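You operate a simulated robot arm through the tools that you are given. There is no shell and no other tool.

The job below is to be done with a simulated robot arm. You get a single attempt, and the scene is never put back.

## Task
Run a pass, swap the cartridge that now reads 0 for its twin, and run one more.
Fine: the used one goes on the tray; wait for the green lamp after each pass.
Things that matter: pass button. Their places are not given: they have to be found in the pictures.

Only the result counts: the job must be done as asked and must still hold three seconds after the hand-in. Knocking over, shifting, dropping, spilling or breaking anything else fails it.

## Robot
A 6-joint arm with a three-finger gripper, fixed in place. Base frame: the origin is at the foot of the arm, x ahead of it, y to its left, z up. Units: m, degrees, N and s.
Its first joint turns from -166.0 to 166.0 degrees. Payload 4.89 kg.
The tool frame sits at the grasp point between the pads (the TCP): z along the fingers, y along the line on which they close. The tips reach 0.03 m beyond it. The gripper opens to 0.164 m. The gripper's body begins 0.125 m behind the TCP.
Orientation is told as [roll, pitch, yaw] about the base's x, y, z axes, in that order, counted from this pose: with the fingers straight down and closing along the base's y, the tool's x points along the base's -x, its y along +y and its z along -z.

## Interface
- The arm moves only by the tool drive_tool. Its argument "increments" is a list of rows, each an object of numbers (a shift or turn left out is 0, a gripper value left out holds the last): "tx", "ty", "tz": the shift along the tool's x, y, z in m; "ax", "ay", "az": the turn, a rotation vector about the tool's x, y, z in degrees; "jaw": the closure, from 0 (fully open) to 1 (shut). In form: [{"tx": .., "ty": .., "tz": .., "ax": .., "ay": .., "az": .., "jaw": ..}, ...]. A call has 1 to 20 rows; each row shifts and turns the commanded pose from where the row before left it, along the tool's axes as they then stand. Each row takes 0.2 s and may step no farther than 0.05 m and 8.6 degrees from the row before; otherwise, or with a gripper value out of range, the whole call is refused. Where a pose cannot be reached the arm comes as near as it can. A force on the tool above 40 N (or 10 N above the force at the start of the call, whichever is more), or a blocked arm, ends the call early, and 0.2 s more pass. Each finger travels about 0.108 m/s and halts on what it meets, pressing with about 41 N; the grip force reading is that of the motor and also rises with nothing between the fingers. The clock runs only during rows and for 0.2 s after the last one: add rows that do not move to give the fingers time. The reply holds the time, the measured pose of the TCP, the force on the tool along the base axes, the opening and the grip force, in the units named above and with some noise, with the torque about the TCP (base axes, N m) and any sound that the robot's microphone picked up.
- Cameras (640 x 400 px; columns grow to the right, rows downward): "scene" is fixed at [0.0485, 0.5007, 1.5796]; the picture's right is [-0.53, -0.85, 0.00], its down [-0.31, 0.20, -0.93] and it looks along [0.79, -0.49, -0.37] (base axes); focal length 359 px, centre (320, 200). "wrist" rides on the gripper at [0.076, -0.002, -0.152] in the tool frame; the picture's right is [0.02, 1.00, 0.00], its down [-0.88, 0.02, -0.47] and it looks along [-0.47, 0.01, 0.88] (tool axes); focal length 247 px, centre (320, 200).
- get_image(camera): a new picture of that camera. No time passes.
- slide_trunk(by): slides the trunk up (or, below 0, down) by that many m; the arm rides with it, the base frame stays. It gives what a move gives, with no picture.
- probe_pixels(camera, pixels): for up to 12 pixels [column, row] of the newest picture of that camera ("zoom" is the newest enlarged one), the place [x, y, z] in the base frame of the surface seen there, good to about 0.002 m. No time passes.
- inspect(camera, box): a new picture of the part [left, top, right, bottom] of that camera's present view, enlarged. No time passes.
- hand_in(): hands the job in; it is judged then, once.

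Unless the task says otherwise, let go and move clear before handing in.

The tools are called by a JSON object that holds its "api" and its "payload". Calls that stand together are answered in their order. drive_tool: Moves the arm, as the interface text tells. Its arguments: {"type":"object","properties":{"increments":{"type":"array"}},"required":["increments"]} The other tools are called the same way: slide_trunk (by) slides the trunk up or down; get_image (camera) takes a picture; probe_pixels (camera, pixels) gives the place of the surface under pixels of a picture; inspect (camera, box) takes an enlarged picture of a part of a camera's view; hand_in () hands the job in.

At the start:

```text
time: 0.0
ee_pos: [0.5017, -0.1163, 1.3536]
tool_rot: [-0.1, 0.0, 0.0]
ft_force: [-0.8, 0.3, 0.3]
ft_torque: [-0.01, 0.0, 0.01]
gripper_width: 0.1642
gripper_force: 0.2
trunk travel left (down, up): [-0.2, 0.19]
```

scene: 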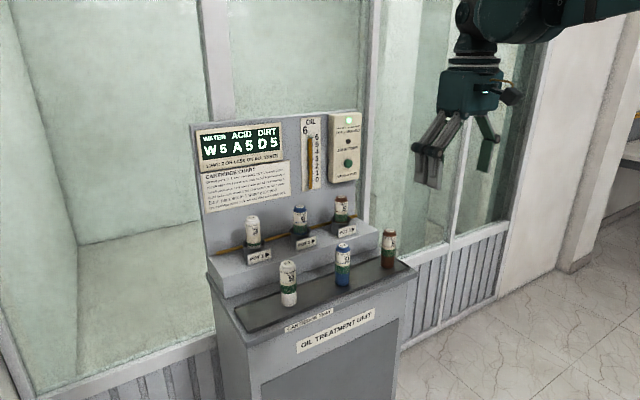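
wrist: 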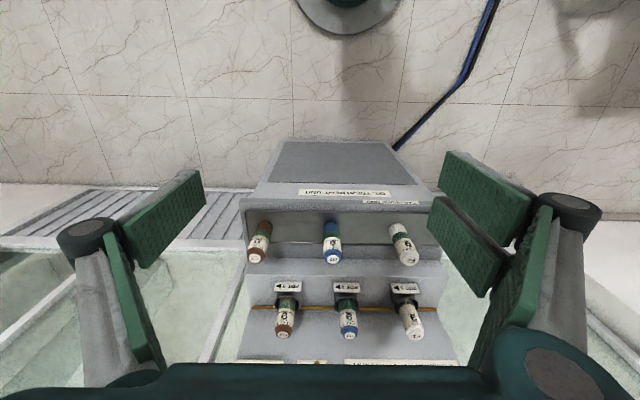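

The scene picture shows an oil treatment unit with three cartridges in ports (around pixels 253,230; 300,220; 341,208), three on a tray, a display, and a control box with a lamp and a button (347,120–165). I'll zoom in to read the labels before moving.

{"api": "inspect", "payload": {"camera": "scene", "box": [190, 105, 300, 215]}}

{"api": "inspect", "payload": {"camera": "scene", "box": [290, 100, 380, 200]}}

{"api": "inspect", "payload": {"camera": "scene", "box": [230, 190, 420, 330]}}

{"api": "inspect", "payload": {"camera": "wrist", "box": [220, 200, 460, 370]}}

```text
3.64 times, centred on (245, 160) of scene
```

zoom: 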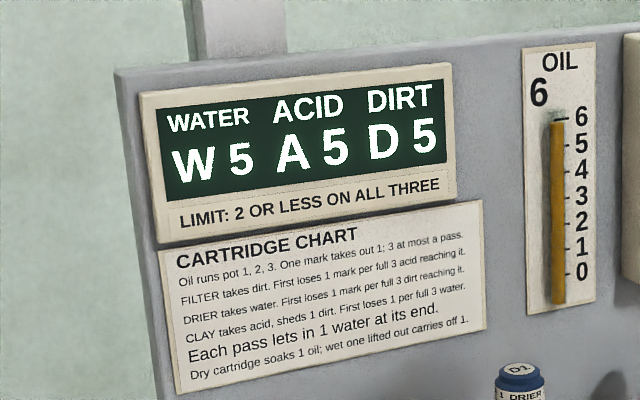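

```text
4.00 times, centred on (335, 150) of scene
```

zoom: 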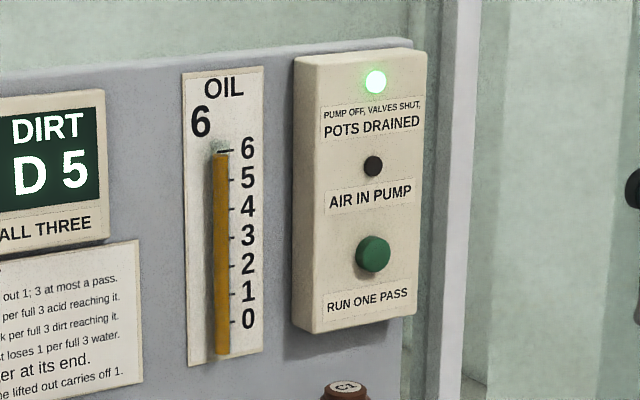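

```text
2.86 times, centred on (325, 260) of scene
```

zoom: 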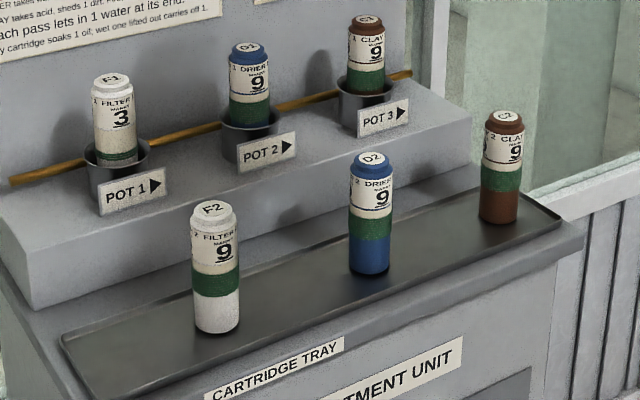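

```text
2.35 times, centred on (340, 285) of wrist
```

zoom: 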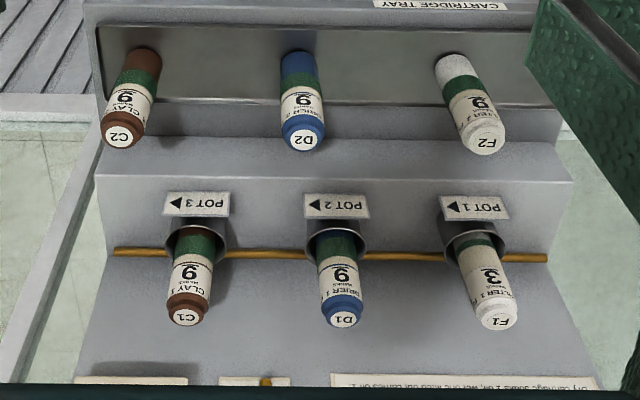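

The chart and labels are readable: F1 in pot 1 shows 3 marks, and the others show 9. The green button sits at about (347,164) in the scene picture and the lamp at (348,120). Next I'll measure the places of the button, cartridges, pots and tray.

{"api": "probe_pixels", "payload": {"camera": "scene", "pixels": [[348, 163], [348, 120], [347, 141], [338, 163], [358, 150], [253, 219], [299, 209], [341, 199], [287, 265], [343, 245], [388, 232], [320, 290]]}}

{"api": "inspect", "payload": {"camera": "scene", "box": [230, 200, 320, 310]}}

```text
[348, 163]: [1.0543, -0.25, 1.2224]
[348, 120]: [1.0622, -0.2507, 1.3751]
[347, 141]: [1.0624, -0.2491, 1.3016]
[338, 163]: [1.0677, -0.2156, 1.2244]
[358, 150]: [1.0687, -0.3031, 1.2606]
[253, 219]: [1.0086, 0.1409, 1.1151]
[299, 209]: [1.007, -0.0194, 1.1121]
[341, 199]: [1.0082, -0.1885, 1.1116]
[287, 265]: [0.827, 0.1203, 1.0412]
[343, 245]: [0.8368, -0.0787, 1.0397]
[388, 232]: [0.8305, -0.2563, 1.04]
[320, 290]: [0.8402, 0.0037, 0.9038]
```

```text
3.64 times, centred on (275, 255) of scene
```

zoom: 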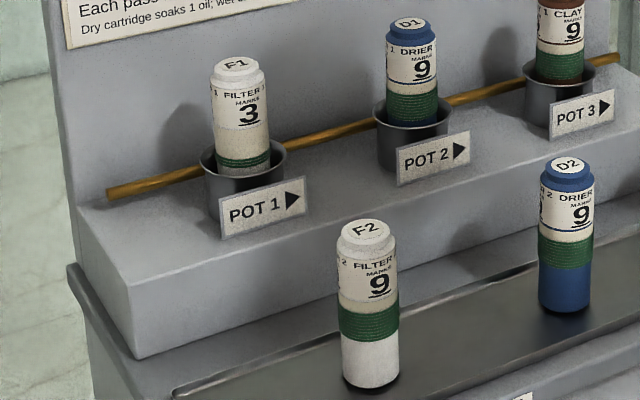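

The zoom shows F1 seated in the pot 1 cup and F2 on the tray, both clearly visible. I'll probe their tops, sides, the pot rim and the step to get the geometry.

{"api": "probe_pixels", "payload": {"camera": "zoom", "pixels": [[238, 65], [240, 120], [218, 120], [264, 120], [204, 168], [286, 160], [238, 180], [262, 208], [150, 230], [150, 310], [365, 231], [370, 383]]}}

{"api": "get_image", "payload": {"camera": "wrist"}}

```text
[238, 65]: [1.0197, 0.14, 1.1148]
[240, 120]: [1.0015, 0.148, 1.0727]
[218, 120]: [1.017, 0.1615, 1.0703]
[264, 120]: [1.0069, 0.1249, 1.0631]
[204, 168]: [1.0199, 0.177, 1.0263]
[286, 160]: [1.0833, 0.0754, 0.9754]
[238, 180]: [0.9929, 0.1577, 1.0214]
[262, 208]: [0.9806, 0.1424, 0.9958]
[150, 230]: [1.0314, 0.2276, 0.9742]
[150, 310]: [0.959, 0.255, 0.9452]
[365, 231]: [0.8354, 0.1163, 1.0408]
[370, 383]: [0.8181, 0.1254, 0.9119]
```

```text
taken
```

wrist: 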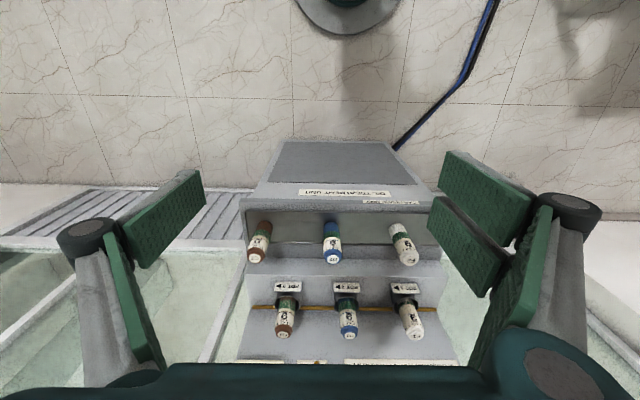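

Measurements: the button face is at about (1.054, -0.250, 1.222) facing -x. F1's top is at (1.02, 0.14, 1.115), F2's top at (0.835, 0.117, 1.041), and the tray floor at z=0.904. I'll turn the tool to point forward with the fingers shut, ready to press the button.

{"api": "drive_tool", "payload": {"increments": [{"ay": -8.1818, "jaw": 1}, {"ay": -8.1818}, {"ay": -8.1818}, {"ay": -8.1818}, {"ay": -8.1818}, {"ay": -8.1818}, {"ay": -8.1818}, {"ay": -8.1818}, {"ay": -8.1818}, {"ay": -8.1818}, {"ay": -8.1818}, {}]}}

```text
time: 2.6
ee_pos: [0.503, -0.1178, 1.3516]
tool_rot: [-137.1, -90.0, 137.1]
ft_force: [-0.2, -1.0, 0.3]
ft_torque: [-0.01, 0.02, 0.0]
gripper_width: 0.0002
gripper_force: 41.2
trunk travel left (down, up): [-0.2, 0.19]
```

The tool now points forward with the fingers shut. I'll check both pictures before approaching the button.

{"api": "get_image", "payload": {"camera": "scene"}}

{"api": "get_image", "payload": {"camera": "wrist"}}

{"api": "inspect", "payload": {"camera": "scene", "box": [325, 105, 370, 190]}}

```text
taken
```

scene: 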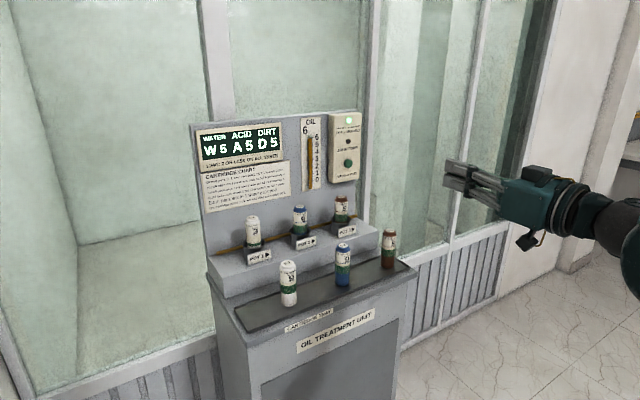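

```text
taken
```

wrist: 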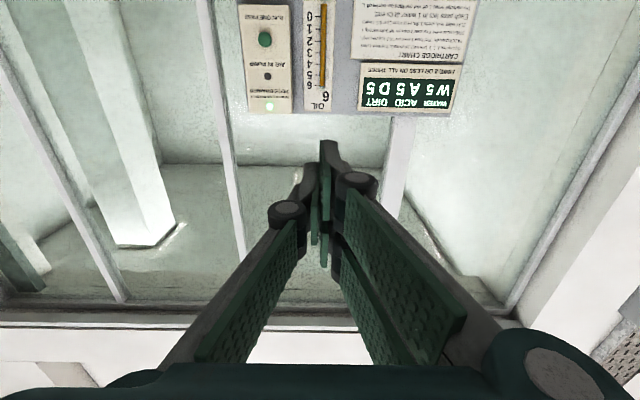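

```text
4.71 times, centred on (348, 148) of scene
```

zoom: 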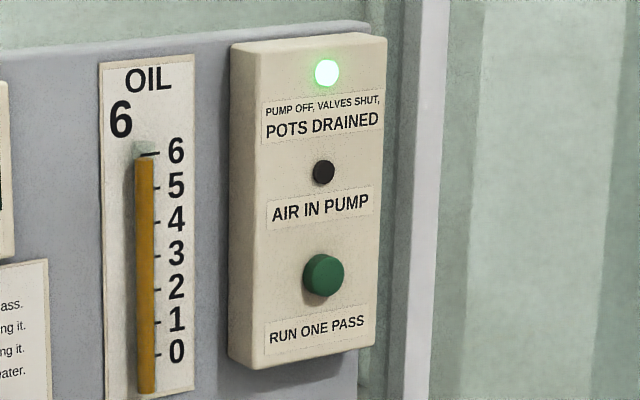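

The enlarged view shows the button face at about (328,272) and the box face around it. I'll probe these exactly.

{"api": "probe_pixels", "payload": {"camera": "zoom", "pixels": [[328, 271], [328, 258], [328, 286], [316, 271], [341, 271], [280, 275], [360, 270], [326, 72], [323, 172], [245, 200]]}}

```text
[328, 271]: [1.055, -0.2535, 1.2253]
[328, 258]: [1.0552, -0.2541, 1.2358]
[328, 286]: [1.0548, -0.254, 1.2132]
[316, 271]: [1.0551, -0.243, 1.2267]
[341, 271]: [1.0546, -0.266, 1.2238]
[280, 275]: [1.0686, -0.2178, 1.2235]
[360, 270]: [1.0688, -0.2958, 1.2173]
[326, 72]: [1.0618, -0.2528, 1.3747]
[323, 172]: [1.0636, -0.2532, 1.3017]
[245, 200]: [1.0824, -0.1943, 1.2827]
```

The button centre is at (1.055, -0.254, 1.224) and stands about 14 mm proud of the box. I'll move the shut fingertips in line with it, stopping about 5 cm short.

{"api": "drive_tool", "payload": {"increments": [{"ty": -0.034, "tx": 0.032}, {"ty": -0.034, "tx": 0.032}, {"ty": -0.034, "tx": 0.032}, {"ty": -0.034, "tx": 0.032}, {"tz": 0.046}, {"tz": 0.046}, {"tz": 0.046}, {"tz": 0.046}, {"tz": 0.046}, {"tz": 0.046}, {"tz": 0.046}, {"tz": 0.046}, {"tz": 0.046}, {"tz": 0.046}, {}]}}

{"api": "get_image", "payload": {"camera": "scene"}}

{"api": "get_image", "payload": {"camera": "wrist"}}

```text
time: 3.6
ee_pos: [0.4626, -0.0831, 1.2289]
tool_rot: [-74.9, -89.7, 84.6]
ft_force: [5.6, 14.3, 1.4]
ft_torque: [-0.05, 0.25, -1.98]
gripper_width: 0.0
gripper_force: 40.8
trunk travel left (down, up): [-0.2, 0.19]
stopped in row 4: the arm was blocked; the commanded pose is now the measured one
```

```text
taken
```

scene: 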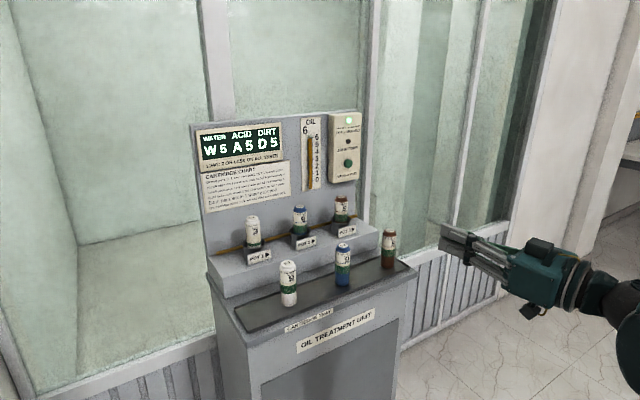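

```text
taken
```

wrist: 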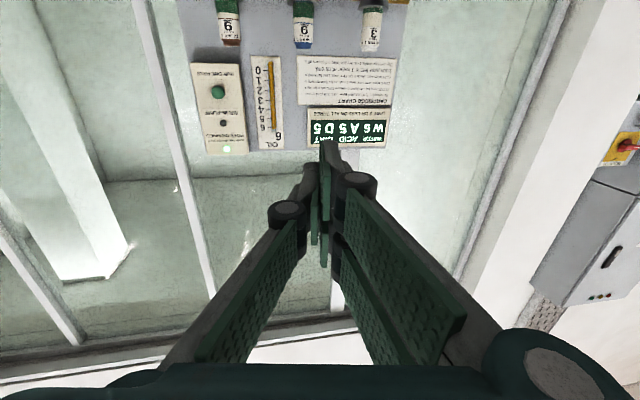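

The arm was blocked while moving sideways close to its own base, so it is folded too tightly there. It is now at (0.463, -0.083, 1.229), yawed by about 10°. I'll move forward first, away from the base, then check the readings.

{"api": "drive_tool", "payload": {"increments": [{"tz": 0.02}, {"tz": 0.03}, {"tz": 0.03}, {"tz": 0.03}, {}]}}

```text
time: 4.8
ee_pos: [0.5703, -0.0704, 1.2291]
tool_rot: [0.3, -90.0, 9.1]
ft_force: [0.4, -0.3, -0.9]
ft_torque: [0.0, -0.03, -0.04]
gripper_width: 0.0001
gripper_force: 41.0
trunk travel left (down, up): [-0.2, 0.19]
```

The arm is free again, with force near zero. The tool is yawed about +9.4°, so I'll move further forward and take that yaw out by turning about the tool's x.

{"api": "drive_tool", "payload": {"increments": [{"tz": 0.04}, {"tz": 0.04}, {"tz": 0.04}, {"ax": 4.7}, {"ax": 4.7}, {}]}}

```text
time: 6.2
ee_pos: [0.6896, -0.0502, 1.2295]
tool_rot: [80.5, -90.1, -80.3]
ft_force: [0.1, -0.8, 0.0]
ft_torque: [0.0, 0.0, 0.02]
gripper_width: 0.0
gripper_force: 40.9
trunk travel left (down, up): [-0.2, 0.19]
```

The yaw is back to about 0 and the arm is free at (0.690, -0.050, 1.230). I'll now move sideways to line up with the button at y=-0.254.

{"api": "drive_tool", "payload": {"increments": [{"ty": -0.034, "tx": 0.001}, {"ty": -0.034, "tx": 0.001}, {"ty": -0.034, "tx": 0.001}, {"ty": -0.034, "tx": 0.001}, {"ty": -0.034, "tx": 0.001}, {"ty": -0.034, "tx": 0.0005}, {}]}}

```text
time: 7.8
ee_pos: [0.6886, -0.2542, 1.2242]
tool_rot: [44.2, -90.1, -44.0]
ft_force: [0.8, 0.2, 0.6]
ft_torque: [-0.01, -0.01, 0.02]
gripper_width: 0.0002
gripper_force: 40.6
trunk travel left (down, up): [-0.2, 0.19]
```

The tool is lined up at y=-0.254, z=1.224. I'll now move forward to x≈0.985, which leaves the tips about 4 cm short of the button.

{"api": "drive_tool", "payload": {"increments": [{"tz": 0.042}, {"tz": 0.042}, {"tz": 0.042}, {"tz": 0.042}, {"tz": 0.042}, {"tz": 0.042}, {"tz": 0.042}, {}]}}

{"api": "get_image", "payload": {"camera": "scene"}}

{"api": "get_image", "payload": {"camera": "wrist"}}

```text
time: 9.6
ee_pos: [0.9859, -0.2526, 1.2244]
tool_rot: [20.1, -90.0, -19.9]
ft_force: [0.9, -0.3, -0.6]
ft_torque: [0.02, -0.06, -0.01]
gripper_width: 0.0002
gripper_force: 41.3
trunk travel left (down, up): [-0.2, 0.19]
```

```text
taken
```

scene: 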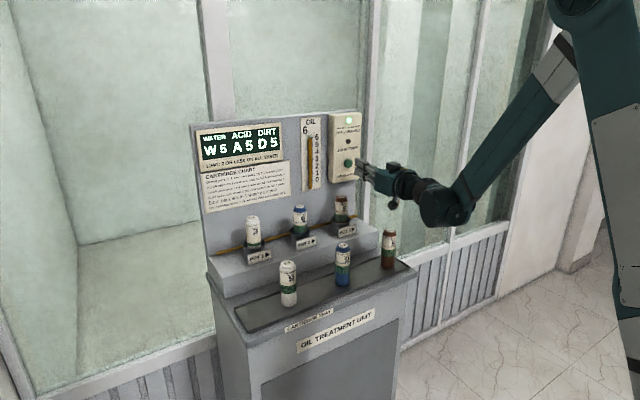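

```text
taken
```

wrist: 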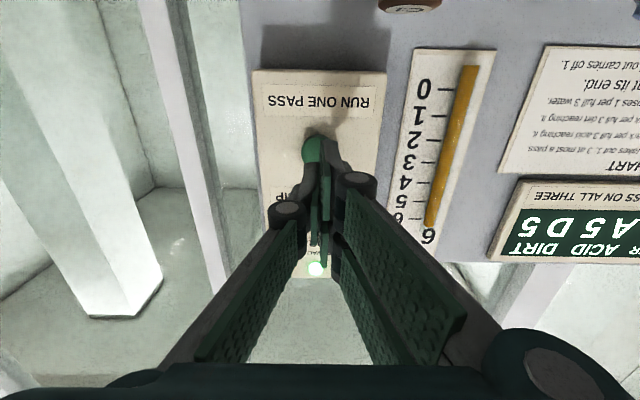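

The arm reaches here comfortably, with the tip just in front of the green button at about (313,150) in the wrist view. I'll zoom in to check the sideways alignment before pressing.

{"api": "inspect", "payload": {"camera": "wrist", "box": [260, 100, 390, 210]}}

{"api": "inspect", "payload": {"camera": "scene", "box": [325, 105, 425, 215]}}

```text
3.64 times, centred on (325, 155) of wrist
```

zoom: 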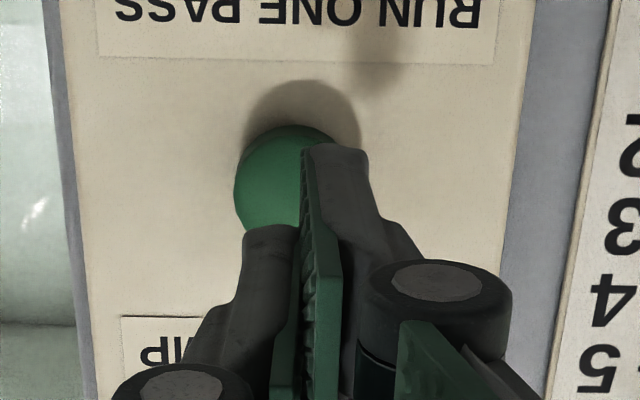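

```text
3.64 times, centred on (375, 160) of scene
```

zoom: 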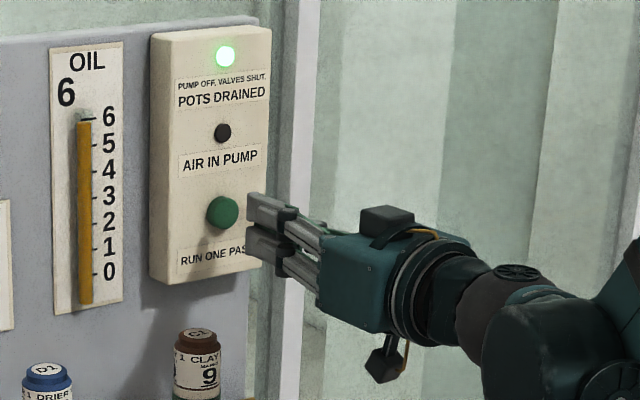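

In the wrist zoom the finger tips at about (335,160) and (268,240) sit in front of the button, slightly to its right. I'll probe the tips and button to confirm.

{"api": "inspect", "payload": {"camera": "wrist", "box": [260, 100, 390, 210]}}

{"api": "probe_pixels", "payload": {"camera": "zoom", "pixels": [[330, 155], [360, 160], [307, 165], [268, 235], [250, 235], [290, 240], [270, 180], [240, 185], [320, 250]]}}

```text
3.64 times, centred on (325, 155) of wrist
```

zoom: 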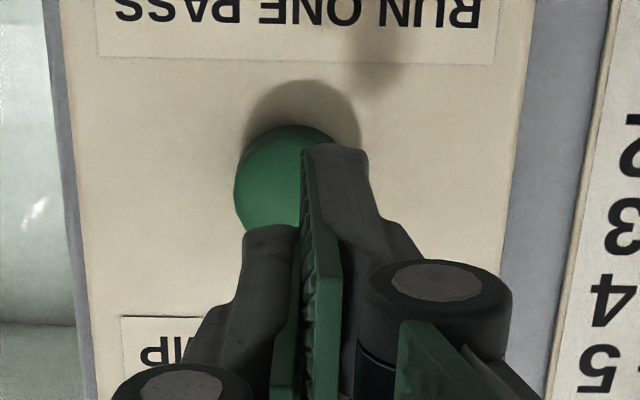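

```text
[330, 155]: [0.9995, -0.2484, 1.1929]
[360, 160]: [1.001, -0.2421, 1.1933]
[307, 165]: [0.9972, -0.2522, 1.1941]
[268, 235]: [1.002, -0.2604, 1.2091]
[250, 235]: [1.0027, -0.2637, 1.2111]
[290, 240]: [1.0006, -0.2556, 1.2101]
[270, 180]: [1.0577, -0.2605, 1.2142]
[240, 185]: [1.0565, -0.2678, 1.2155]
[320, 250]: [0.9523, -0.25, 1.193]
```

The tips straddle the button centre within a few mm: the single finger is at y≈-0.258, z≈1.224, and the button face at x≈1.055. I'll creep forward to just short of contact.

{"api": "drive_tool", "payload": {"increments": [{"tz": 0.012}, {"tz": 0.012}, {"tz": 0.008}, {}]}}

```text
time: 10.6
ee_pos: [1.0156, -0.2528, 1.225]
tool_rot: [27.6, -90.0, -27.5]
ft_force: [0.1, 0.4, -0.7]
ft_torque: [0.0, -0.01, 0.01]
gripper_width: 0.0001
gripper_force: 40.5
trunk travel left (down, up): [-0.2, 0.19]
```

There is no contact yet, with the tips at x≈1.046. I'll press in small steps and watch the force and sound.

{"api": "drive_tool", "payload": {"increments": [{"tz": 0.004}, {"tz": 0.004}, {"tz": 0.003}, {"tz": 0.003}]}}

{"api": "get_image", "payload": {"camera": "scene"}}

```text
time: 11.6
ee_pos: [1.0296, -0.2542, 1.2236]
tool_rot: [60.1, -90.0, -60.0]
ft_force: [0.4, -0.2, 0.4]
ft_torque: [0.0, 0.0, -0.01]
gripper_width: 0.0
gripper_force: 41.9
trunk travel left (down, up): [-0.2, 0.19]
```

```text
taken
```

scene: 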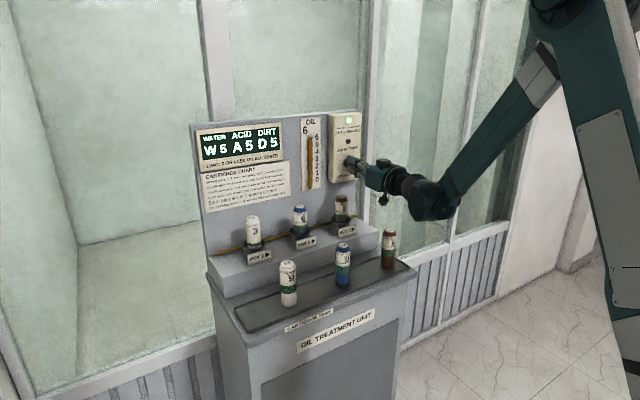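

Still no contact force at TCP x=1.030 and the lamp is still green. I'll continue in 2–3 mm steps.

{"api": "drive_tool", "payload": {"increments": [{"tz": 0.002}, {"tz": 0.002}]}}

{"api": "inspect", "payload": {"camera": "scene", "box": [325, 105, 425, 215]}}

```text
time: 12.2
ee_pos: [1.032, -0.2538, 1.2248]
tool_rot: [77.5, -90.0, -77.4]
ft_force: [-2.1, -0.8, -0.4]
ft_torque: [-0.01, -0.02, -0.01]
gripper_width: 0.0
gripper_force: 40.7
trunk travel left (down, up): [-0.2, 0.19]
heard: click
```

```text
3.64 times, centred on (375, 160) of scene
```

zoom: 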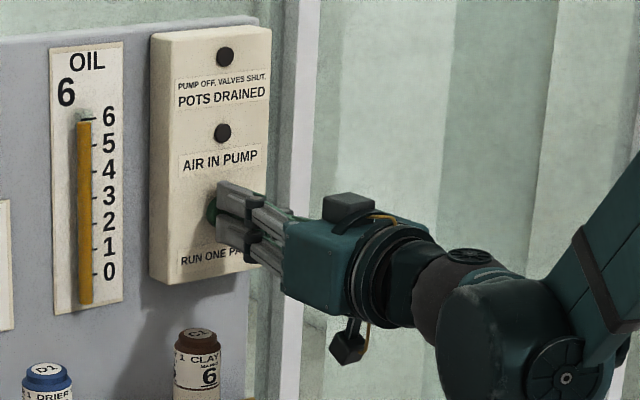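

A click was heard and the green lamp at (225,57) in the zoom went dark, so the pass is running. C1 already reads 6. I'll back straight off the button and wait.

{"api": "drive_tool", "payload": {"increments": [{"tz": -0.02}, {"tz": -0.04}, {"tz": -0.04}, {"tz": -0.04}, {"tz": -0.04}, {}, {}, {}, {}, {}]}}

{"api": "get_image", "payload": {"camera": "scene"}}

{"api": "inspect", "payload": {"camera": "scene", "box": [190, 105, 380, 325]}}

```text
time: 14.4
ee_pos: [0.8526, -0.2538, 1.2233]
tool_rot: [38.8, -90.0, -38.6]
ft_force: [0.6, -0.3, 0.0]
ft_torque: [0.02, 0.01, -0.03]
gripper_width: 0.0
gripper_force: 41.5
trunk travel left (down, up): [-0.2, 0.19]
```

```text
taken
```

scene: 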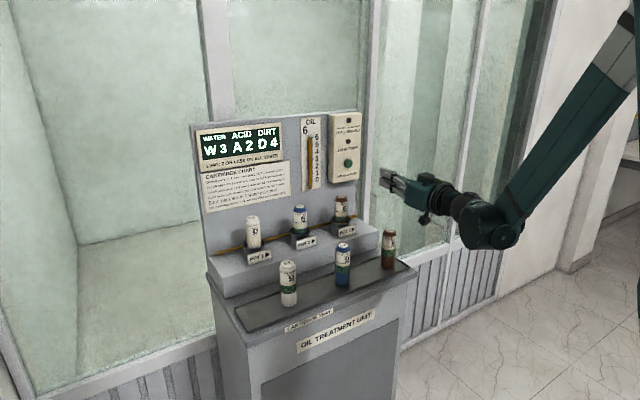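

```text
1.82 times, centred on (285, 215) of scene
```

zoom: 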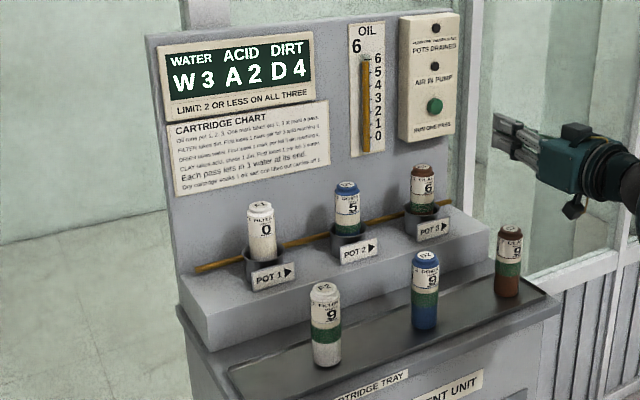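

The display now reads W3 A2 D4 and F1 in pot 1 reads 0, with D1 at 5 and C1 at 6, so F1 is the one to swap for F2. The green lamp is still off, so nothing gets lifted yet. I'll tilt the tool to 45° in place while the time runs.

{"api": "drive_tool", "payload": {"increments": [{"ay": 7.5}, {"ay": 7.5}, {"ay": 7.5}, {"ay": 7.5}, {"ay": 7.5}, {"ay": 7.5}, {}]}}

{"api": "get_image", "payload": {"camera": "scene"}}

{"api": "get_image", "payload": {"camera": "wrist"}}

```text
time: 16.0
ee_pos: [0.853, -0.253, 1.2231]
tool_rot: [0.0, -44.9, 0.1]
ft_force: [0.2, -0.8, -0.4]
ft_torque: [0.03, 0.02, 0.03]
gripper_width: 0.0
gripper_force: 40.8
trunk travel left (down, up): [-0.2, 0.19]
```

```text
taken
```

scene: 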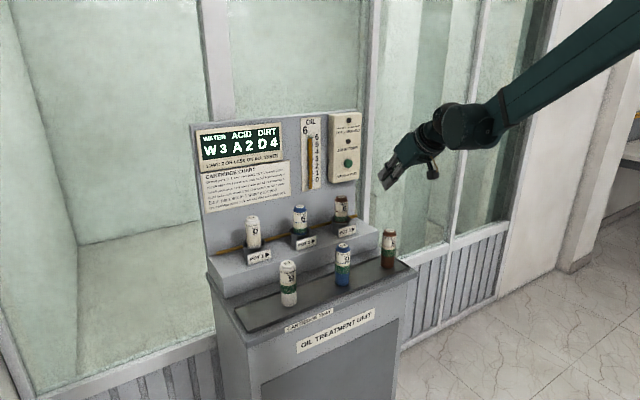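

```text
taken
```

wrist: 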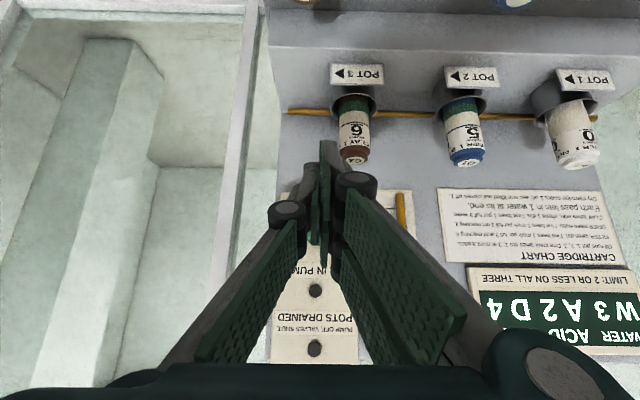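

The lamp at (348,120) is still off and the tool is at 45°. I'll move sideways at this safe height to y≈0.14, in front of pot 1, and open the jaws part way.

{"api": "drive_tool", "payload": {"increments": [{"ty": 0.0393, "jaw": 0.45}, {"ty": 0.0393}, {"ty": 0.0393}, {"ty": 0.0393}, {"ty": 0.0393}, {"ty": 0.0393}, {"ty": 0.0393}, {"ty": 0.0393}, {"ty": 0.0393}, {"ty": 0.0393}, {}, {}]}}

{"api": "get_image", "payload": {"camera": "scene"}}

{"api": "get_image", "payload": {"camera": "wrist"}}

```text
time: 18.6
ee_pos: [0.852, 0.142, 1.2246]
tool_rot: [-0.1, -45.0, 0.1]
ft_force: [-0.7, 1.1, 0.8]
ft_torque: [-0.08, -0.04, -0.05]
gripper_width: 0.0902
gripper_force: 0.0
trunk travel left (down, up): [-0.2, 0.19]
```

```text
taken
```

scene: 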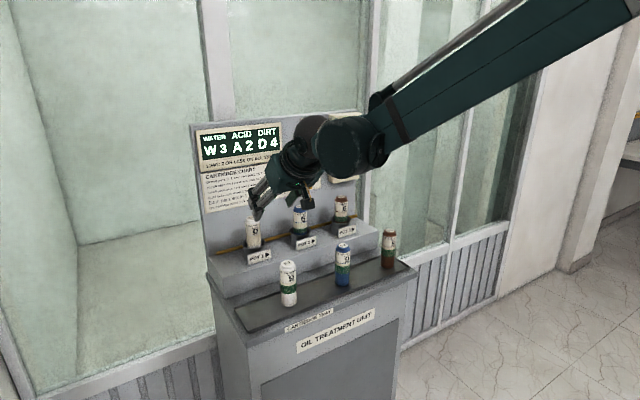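

```text
taken
```

wrist: 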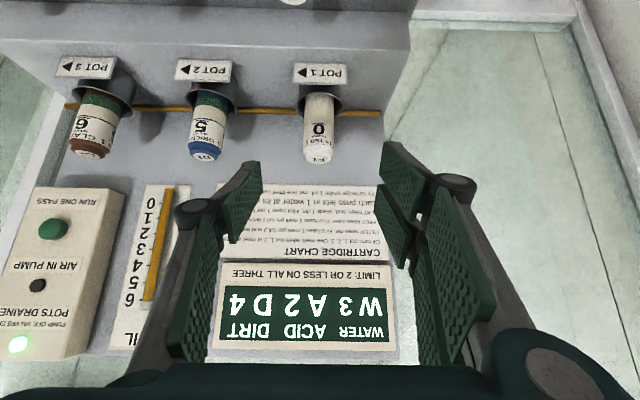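

In the wrist view the lamp at (18,345) is now green, and F1 at (319,130) reads 0. I'll zoom to confirm both and to measure F1 and its pot.

{"api": "inspect", "payload": {"camera": "wrist", "box": [0, 180, 150, 370]}}

{"api": "inspect", "payload": {"camera": "wrist", "box": [270, 50, 390, 180]}}

{"api": "probe_pixels", "payload": {"camera": "zoom", "pixels": [[290, 337], [240, 337], [340, 337], [290, 320], [300, 240], [250, 240], [350, 240], [300, 150], [200, 130], [385, 130], [280, 115], [500, 350]]}}

```text
2.11 times, centred on (75, 275) of wrist
```

zoom: 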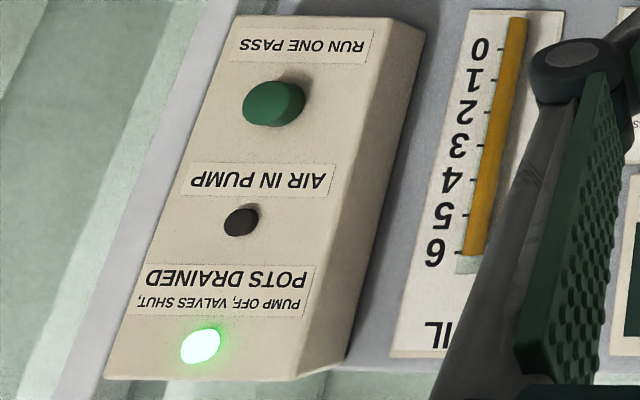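

```text
3.08 times, centred on (330, 115) of wrist
```

zoom: 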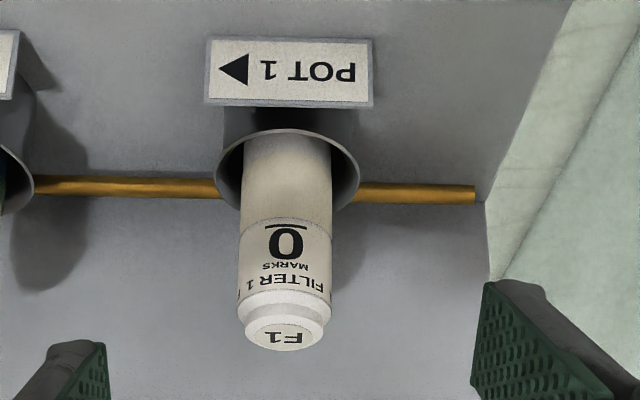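

```text
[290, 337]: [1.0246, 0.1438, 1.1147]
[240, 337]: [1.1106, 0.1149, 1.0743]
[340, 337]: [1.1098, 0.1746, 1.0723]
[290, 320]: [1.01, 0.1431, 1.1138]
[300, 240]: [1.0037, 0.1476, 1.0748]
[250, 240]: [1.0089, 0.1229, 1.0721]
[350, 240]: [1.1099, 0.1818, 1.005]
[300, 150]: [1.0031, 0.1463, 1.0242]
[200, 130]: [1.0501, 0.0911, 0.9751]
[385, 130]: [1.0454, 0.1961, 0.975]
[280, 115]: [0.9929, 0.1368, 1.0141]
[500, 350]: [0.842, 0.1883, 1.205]
```

The lamp is confirmed green ("POTS DRAINED"). F1's axis is at about (1.0225, 0.1405) with radius 0.022 and its top at z=1.115. The back panel is at x=1.11. I'll move forward over F1 at the present height first.

{"api": "drive_tool", "payload": {"increments": [{"tz": 0.0301, "tx": -0.0301, "ty": -0.0015}, {"tz": 0.0301, "tx": -0.0301}, {"tz": 0.0301, "tx": -0.0301}, {"tz": 0.0302, "tx": -0.0302}, {}, {}]}}

{"api": "get_image", "payload": {"camera": "wrist"}}

{"api": "get_image", "payload": {"camera": "scene"}}

```text
time: 20.0
ee_pos: [1.0224, 0.1392, 1.2238]
tool_rot: [-0.1, -44.9, 0.1]
ft_force: [0.9, 0.9, -0.1]
ft_torque: [0.01, 0.05, -0.02]
gripper_width: 0.0902
gripper_force: 0.0
trunk travel left (down, up): [-0.2, 0.19]
```

```text
taken
```

wrist: 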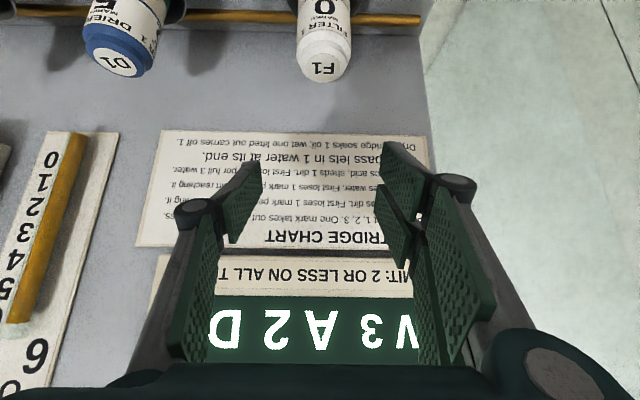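

```text
taken
```

scene: 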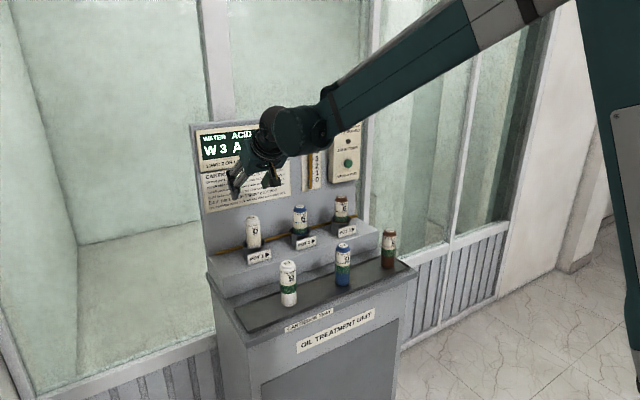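

The tool is above F1, which is centred between the pads (cap at about (323,65)). I'll descend straight down most of the way, then look.

{"api": "drive_tool", "payload": {"increments": [{"tz": 0.0212, "tx": 0.0212}, {"tz": 0.0212, "tx": 0.0212}, {"tz": 0.0212, "tx": 0.0212}, {"tz": 0.0141, "tx": 0.0141}, {}, {}]}}

{"api": "get_image", "payload": {"camera": "wrist"}}

{"api": "inspect", "payload": {"camera": "scene", "box": [200, 120, 380, 290]}}

```text
time: 21.4
ee_pos: [1.0219, 0.1386, 1.1155]
tool_rot: [0.1, -45.1, 0.1]
ft_force: [0.2, -0.1, -0.2]
ft_torque: [0.03, -0.03, 0.02]
gripper_width: 0.0902
gripper_force: 0.0
trunk travel left (down, up): [-0.2, 0.19]
```

```text
taken
```

wrist: 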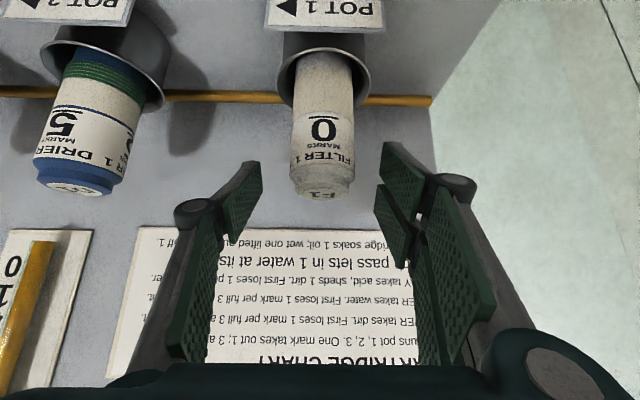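

```text
2.35 times, centred on (290, 205) of scene
```

zoom: 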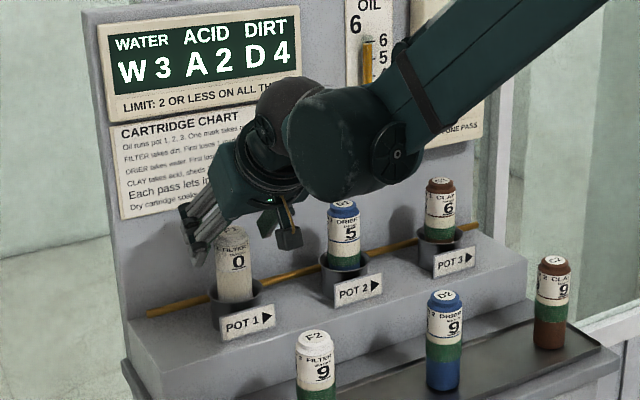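

The wrist link and camera box now appear near D1 in the scene zoom (around (340,195) and (287,237)). I'll probe them to check the clearance before descending any further.

{"api": "probe_pixels", "payload": {"camera": "zoom", "pixels": [[340, 190], [320, 185], [360, 180], [380, 150], [300, 150], [287, 245], [290, 225], [265, 225], [240, 200], [430, 130], [340, 210], [200, 240]]}}

```text
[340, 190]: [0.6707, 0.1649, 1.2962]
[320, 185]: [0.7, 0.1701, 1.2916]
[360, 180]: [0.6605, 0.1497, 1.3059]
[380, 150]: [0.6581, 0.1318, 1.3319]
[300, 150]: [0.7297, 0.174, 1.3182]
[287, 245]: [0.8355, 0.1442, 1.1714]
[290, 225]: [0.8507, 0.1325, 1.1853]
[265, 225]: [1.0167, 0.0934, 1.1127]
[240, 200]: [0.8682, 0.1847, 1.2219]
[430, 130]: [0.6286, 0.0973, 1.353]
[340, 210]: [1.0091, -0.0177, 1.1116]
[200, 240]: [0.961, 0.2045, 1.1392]
```

The links are well forward at x≈0.65–0.87 and z above 1.17, so D1 and F2 are clear. I'll descend the remaining 4 cm so the pads end just above the pot rim (z≈1.024).

{"api": "drive_tool", "payload": {"increments": [{"tz": 0.0141, "tx": 0.0141, "ty": 0.0015}, {"tz": 0.0145, "tx": 0.0145}, {}, {}]}}

{"api": "get_image", "payload": {"camera": "wrist"}}

{"api": "inspect", "payload": {"camera": "scene", "box": [210, 170, 310, 290]}}

```text
time: 22.4
ee_pos: [1.0235, 0.14, 1.0733]
tool_rot: [-0.1, -44.9, 0.0]
ft_force: [-0.2, 0.5, -0.7]
ft_torque: [-0.01, 0.02, 0.02]
gripper_width: 0.09
gripper_force: 0.0
trunk travel left (down, up): [-0.2, 0.19]
```

```text
taken
```

wrist: 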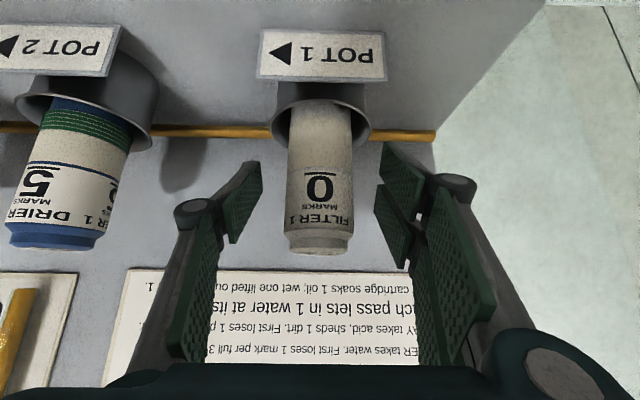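

```text
3.33 times, centred on (260, 230) of scene
```

zoom: 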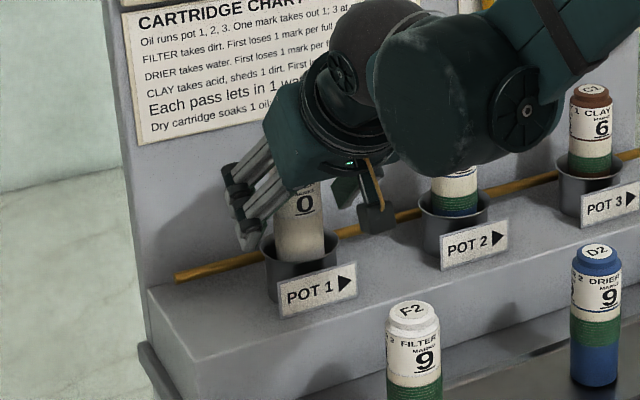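

The cartridge sits centred between the pads (288–352, with pads at about 262 and 382) and the pads are above the rim. I'll close the gripper on F1 without moving.

{"api": "drive_tool", "payload": {"increments": [{"jaw": 0.65}, {"jaw": 0.75}, {"jaw": 0.85}, {}, {}]}}

{"api": "get_image", "payload": {"camera": "wrist"}}

```text
time: 23.6
ee_pos: [1.023, 0.14, 1.0724]
tool_rot: [-0.1, -44.9, 0.1]
ft_force: [0.4, 0.9, 0.6]
ft_torque: [0.15, 0.02, -0.04]
gripper_width: 0.0445
gripper_force: 40.6
trunk travel left (down, up): [-0.2, 0.19]
```

```text
taken
```

wrist: 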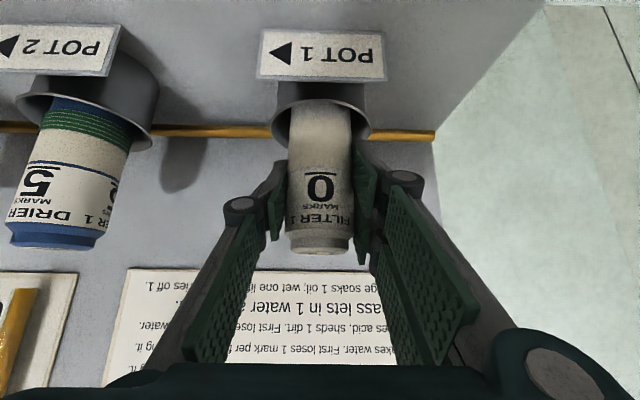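

F1 is gripped at a width of 0.0445 m with 40.6 N. I'll lift it straight up slowly and check that it comes free.

{"api": "drive_tool", "payload": {"increments": [{"tz": -0.007, "tx": -0.007}, {"tz": -0.007, "tx": -0.007}, {"tz": -0.01, "tx": -0.01}, {"tz": -0.01, "tx": -0.01}, {}]}}

{"api": "get_image", "payload": {"camera": "wrist"}}

{"api": "inspect", "payload": {"camera": "scene", "box": [210, 170, 310, 290]}}

```text
time: 24.8
ee_pos: [1.0229, 0.1401, 1.1207]
tool_rot: [0.0, -45.0, 0.1]
ft_force: [0.0, 0.6, -1.6]
ft_torque: [0.01, -0.06, 0.0]
gripper_width: 0.0444
gripper_force: 41.5
trunk travel left (down, up): [-0.2, 0.19]
```

```text
taken
```

wrist: 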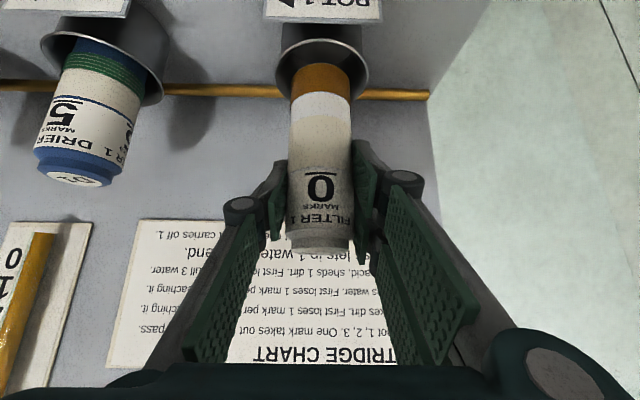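

```text
3.33 times, centred on (260, 230) of scene
```

zoom: 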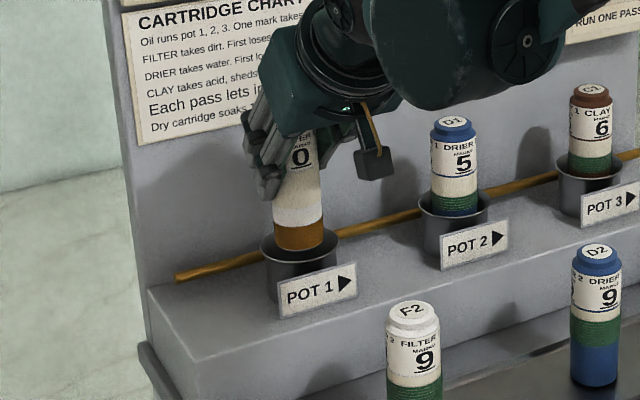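

F1 came out cleanly with its oil-soaked lower end showing, and the force is small. I'll lift to z≈1.21, then move back over the free tray spot between F2 and D2 (about x 0.835, y 0.02).

{"api": "drive_tool", "payload": {"increments": [{"tz": -0.0157, "tx": -0.0157}, {"tz": -0.0157, "tx": -0.0157}, {"tz": -0.0157, "tx": -0.0157}, {"tz": -0.0157, "tx": -0.0157}, {}, {"tz": -0.0222, "tx": 0.0222, "ty": -0.02}, {"tz": -0.0222, "tx": 0.0222, "ty": -0.02}, {"tz": -0.0222, "tx": 0.0222, "ty": -0.02}, {"tz": -0.0222, "tx": 0.0222, "ty": -0.02}, {"tz": -0.0222, "tx": 0.0222, "ty": -0.02}, {"tz": -0.0222, "tx": 0.0222, "ty": -0.02}, {}, {}]}}

{"api": "get_image", "payload": {"camera": "wrist"}}

{"api": "get_image", "payload": {"camera": "scene"}}

```text
time: 27.6
ee_pos: [0.8333, 0.0192, 1.2113]
tool_rot: [0.0, -45.0, 0.1]
ft_force: [-1.3, 0.1, -1.5]
ft_torque: [0.06, -0.01, 0.04]
gripper_width: 0.0445
gripper_force: 41.0
trunk travel left (down, up): [-0.2, 0.19]
```

```text
taken
```

wrist: 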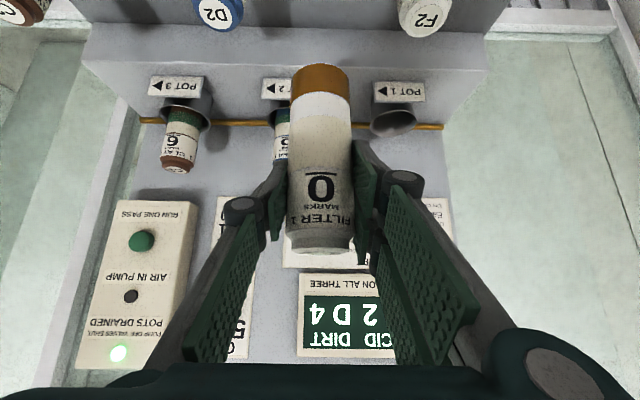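

```text
taken
```

scene: 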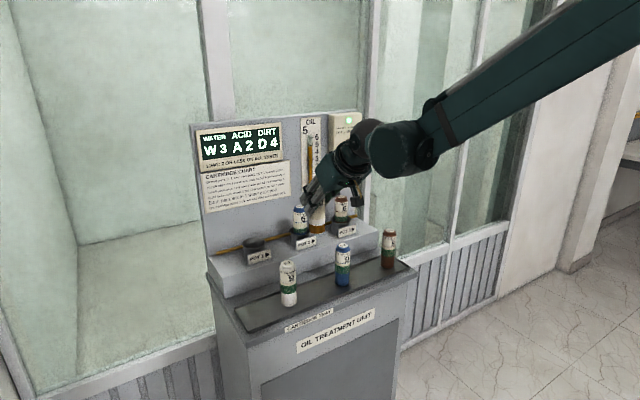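

The oil gauge dropped to 5 as the chart predicts and the lamp is still green. F1 is held above the free spot, so I'll check the tray floor between F2 and D2 before lowering.

{"api": "inspect", "payload": {"camera": "scene", "box": [220, 230, 420, 340]}}

{"api": "probe_pixels", "payload": {"camera": "zoom", "pixels": [[305, 185], [310, 170], [320, 200], [215, 205], [200, 130], [215, 105], [392, 55], [100, 305], [60, 255], [290, 215], [330, 150], [345, 220]]}}

```text
3.20 times, centred on (320, 285) of scene
```

zoom: 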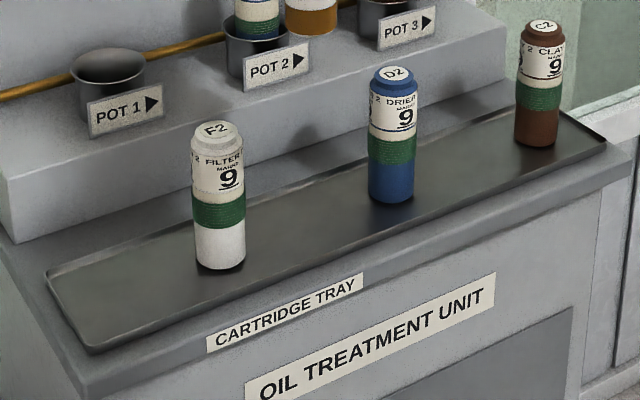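

```text
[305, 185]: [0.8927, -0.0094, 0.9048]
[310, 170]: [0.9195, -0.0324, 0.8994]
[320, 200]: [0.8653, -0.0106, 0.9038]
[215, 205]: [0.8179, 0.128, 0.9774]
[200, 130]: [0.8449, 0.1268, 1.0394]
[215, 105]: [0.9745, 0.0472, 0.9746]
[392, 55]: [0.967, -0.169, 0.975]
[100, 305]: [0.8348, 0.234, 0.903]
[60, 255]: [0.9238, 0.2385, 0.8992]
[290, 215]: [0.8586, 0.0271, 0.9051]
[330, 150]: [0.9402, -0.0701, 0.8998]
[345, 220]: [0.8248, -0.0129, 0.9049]
```

The tray floor is flat at z≈0.904 and the spot at (0.833, 0.019) is free, with F2 and D2 about 0.097 m away on each side. I'll lower F1 to about 1 cm above the tray.

{"api": "drive_tool", "payload": {"increments": [{"tz": 0.0283, "tx": 0.0283}, {"tz": 0.0283, "tx": 0.0283}, {"tz": 0.0283, "tx": 0.0283}, {"tz": 0.0283, "tx": 0.0283}, {"tz": 0.0283, "tx": 0.0283}, {}, {}]}}

{"api": "get_image", "payload": {"camera": "wrist"}}

{"api": "inspect", "payload": {"camera": "scene", "box": [220, 200, 420, 320]}}

```text
time: 29.2
ee_pos: [0.836, 0.0187, 1.0102]
tool_rot: [-0.1, -45.0, 0.1]
ft_force: [0.7, -0.4, -2.5]
ft_torque: [0.04, 0.02, -0.02]
gripper_width: 0.0444
gripper_force: 40.9
trunk travel left (down, up): [-0.2, 0.19]
```

```text
taken
```

wrist: 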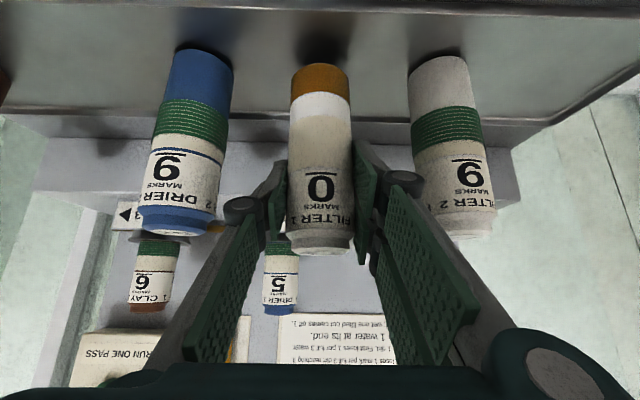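

```text
3.20 times, centred on (320, 260) of scene
```

zoom: 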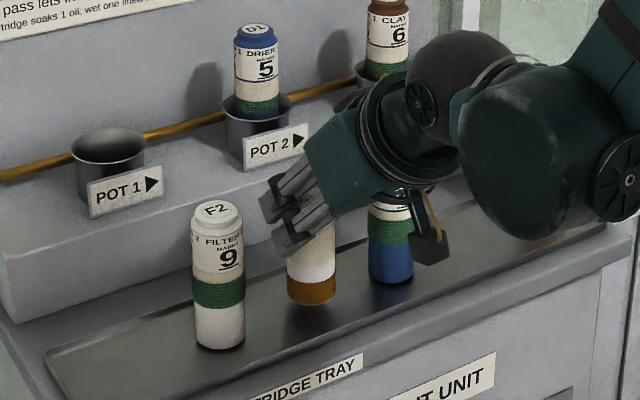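

F1 hangs upright about 1 cm above the tray, clear of both neighbours. I'll lower in small steps until the force shows contact.

{"api": "drive_tool", "payload": {"increments": [{"tz": 0.0028, "tx": 0.0028}, {"tz": 0.0021, "tx": 0.0021}, {"tz": 0.0014, "tx": 0.0014}, {}]}}

```text
time: 30.2
ee_pos: [0.8354, 0.0196, 1.0025]
tool_rot: [-0.1, -45.0, 0.2]
ft_force: [-0.3, -0.7, -2.2]
ft_torque: [-0.02, 0.03, 0.02]
gripper_width: 0.0444
gripper_force: 41.3
trunk travel left (down, up): [-0.2, 0.19]
```

No contact yet at z=1.0025, so the bottom should be about 2–3 mm above the floor. I'll continue in 1 mm steps.

{"api": "drive_tool", "payload": {"increments": [{"tz": 0.0007, "tx": 0.0007}, {"tz": 0.0007, "tx": 0.0007}, {}]}}

```text
time: 31.0
ee_pos: [0.8344, 0.0188, 0.9993]
tool_rot: [0.0, -45.1, 0.0]
ft_force: [0.5, 0.2, -1.7]
ft_torque: [-0.01, 0.02, -0.01]
gripper_width: 0.0442
gripper_force: 41.2
trunk travel left (down, up): [-0.2, 0.19]
```

{"api": "drive_tool", "payload": {"increments": [{"tz": 0.0007, "tx": 0.0007}, {"tz": 0.0007, "tx": 0.0007}, {}]}}

{"api": "inspect", "payload": {"camera": "scene", "box": [270, 230, 370, 310]}}

```text
time: 31.8
ee_pos: [0.8344, 0.0195, 1.0007]
tool_rot: [0.0, -45.1, 0.1]
ft_force: [3.9, 1.5, 23.3]
ft_torque: [0.64, -0.35, -0.09]
gripper_width: 0.0445
gripper_force: 40.8
trunk travel left (down, up): [-0.2, 0.19]
```

```text
5.00 times, centred on (320, 270) of scene
```

zoom: 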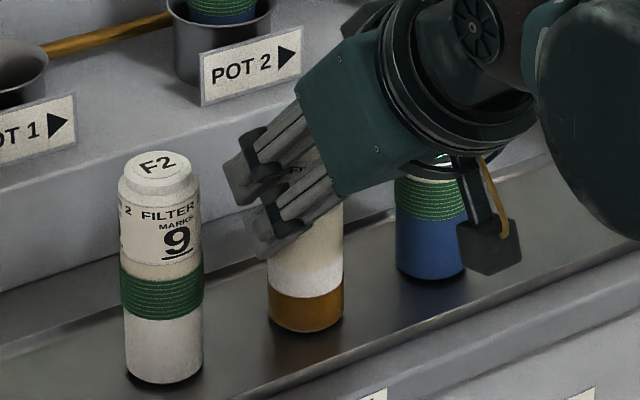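

The upward force jumped to 23 N, so F1 is standing on the tray. I'll ease up 1 mm to relieve the push, then open the jaws a little to release it.

{"api": "drive_tool", "payload": {"increments": [{"tz": -0.0008, "tx": -0.0008}, {}]}}

```text
time: 32.4
ee_pos: [0.8355, 0.0194, 0.9991]
tool_rot: [-0.1, -44.9, 0.1]
ft_force: [5.5, -0.8, 10.8]
ft_torque: [0.25, -0.45, -0.13]
gripper_width: 0.0444
gripper_force: 40.5
trunk travel left (down, up): [-0.2, 0.19]
```

{"api": "drive_tool", "payload": {"increments": [{"tz": -0.0004, "tx": -0.0004}, {"jaw": 0.68}, {"jaw": 0.62}, {"jaw": 0.58}, {}, {}]}}

{"api": "get_image", "payload": {"camera": "wrist"}}

{"api": "inspect", "payload": {"camera": "scene", "box": [270, 230, 370, 310]}}

```text
time: 33.8
ee_pos: [0.8338, 0.0186, 0.9998]
tool_rot: [0.0, -45.0, 0.1]
ft_force: [0.1, -0.3, 1.0]
ft_torque: [0.01, -0.01, 0.01]
gripper_width: 0.069
gripper_force: 0.1
trunk travel left (down, up): [-0.2, 0.19]
```

```text
taken
```

wrist: 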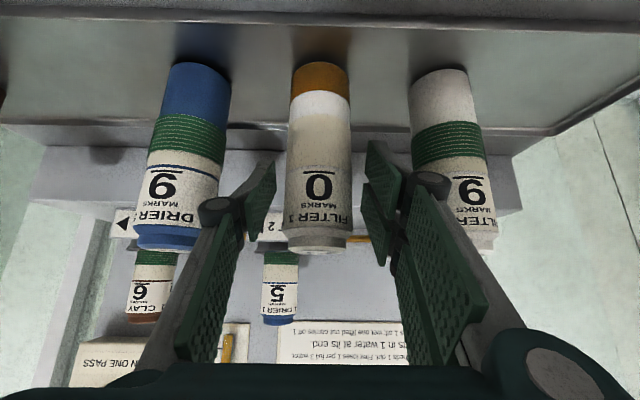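

```text
5.00 times, centred on (320, 270) of scene
```

zoom: 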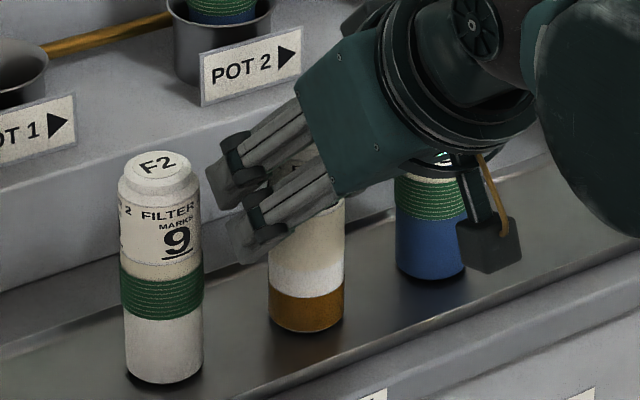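

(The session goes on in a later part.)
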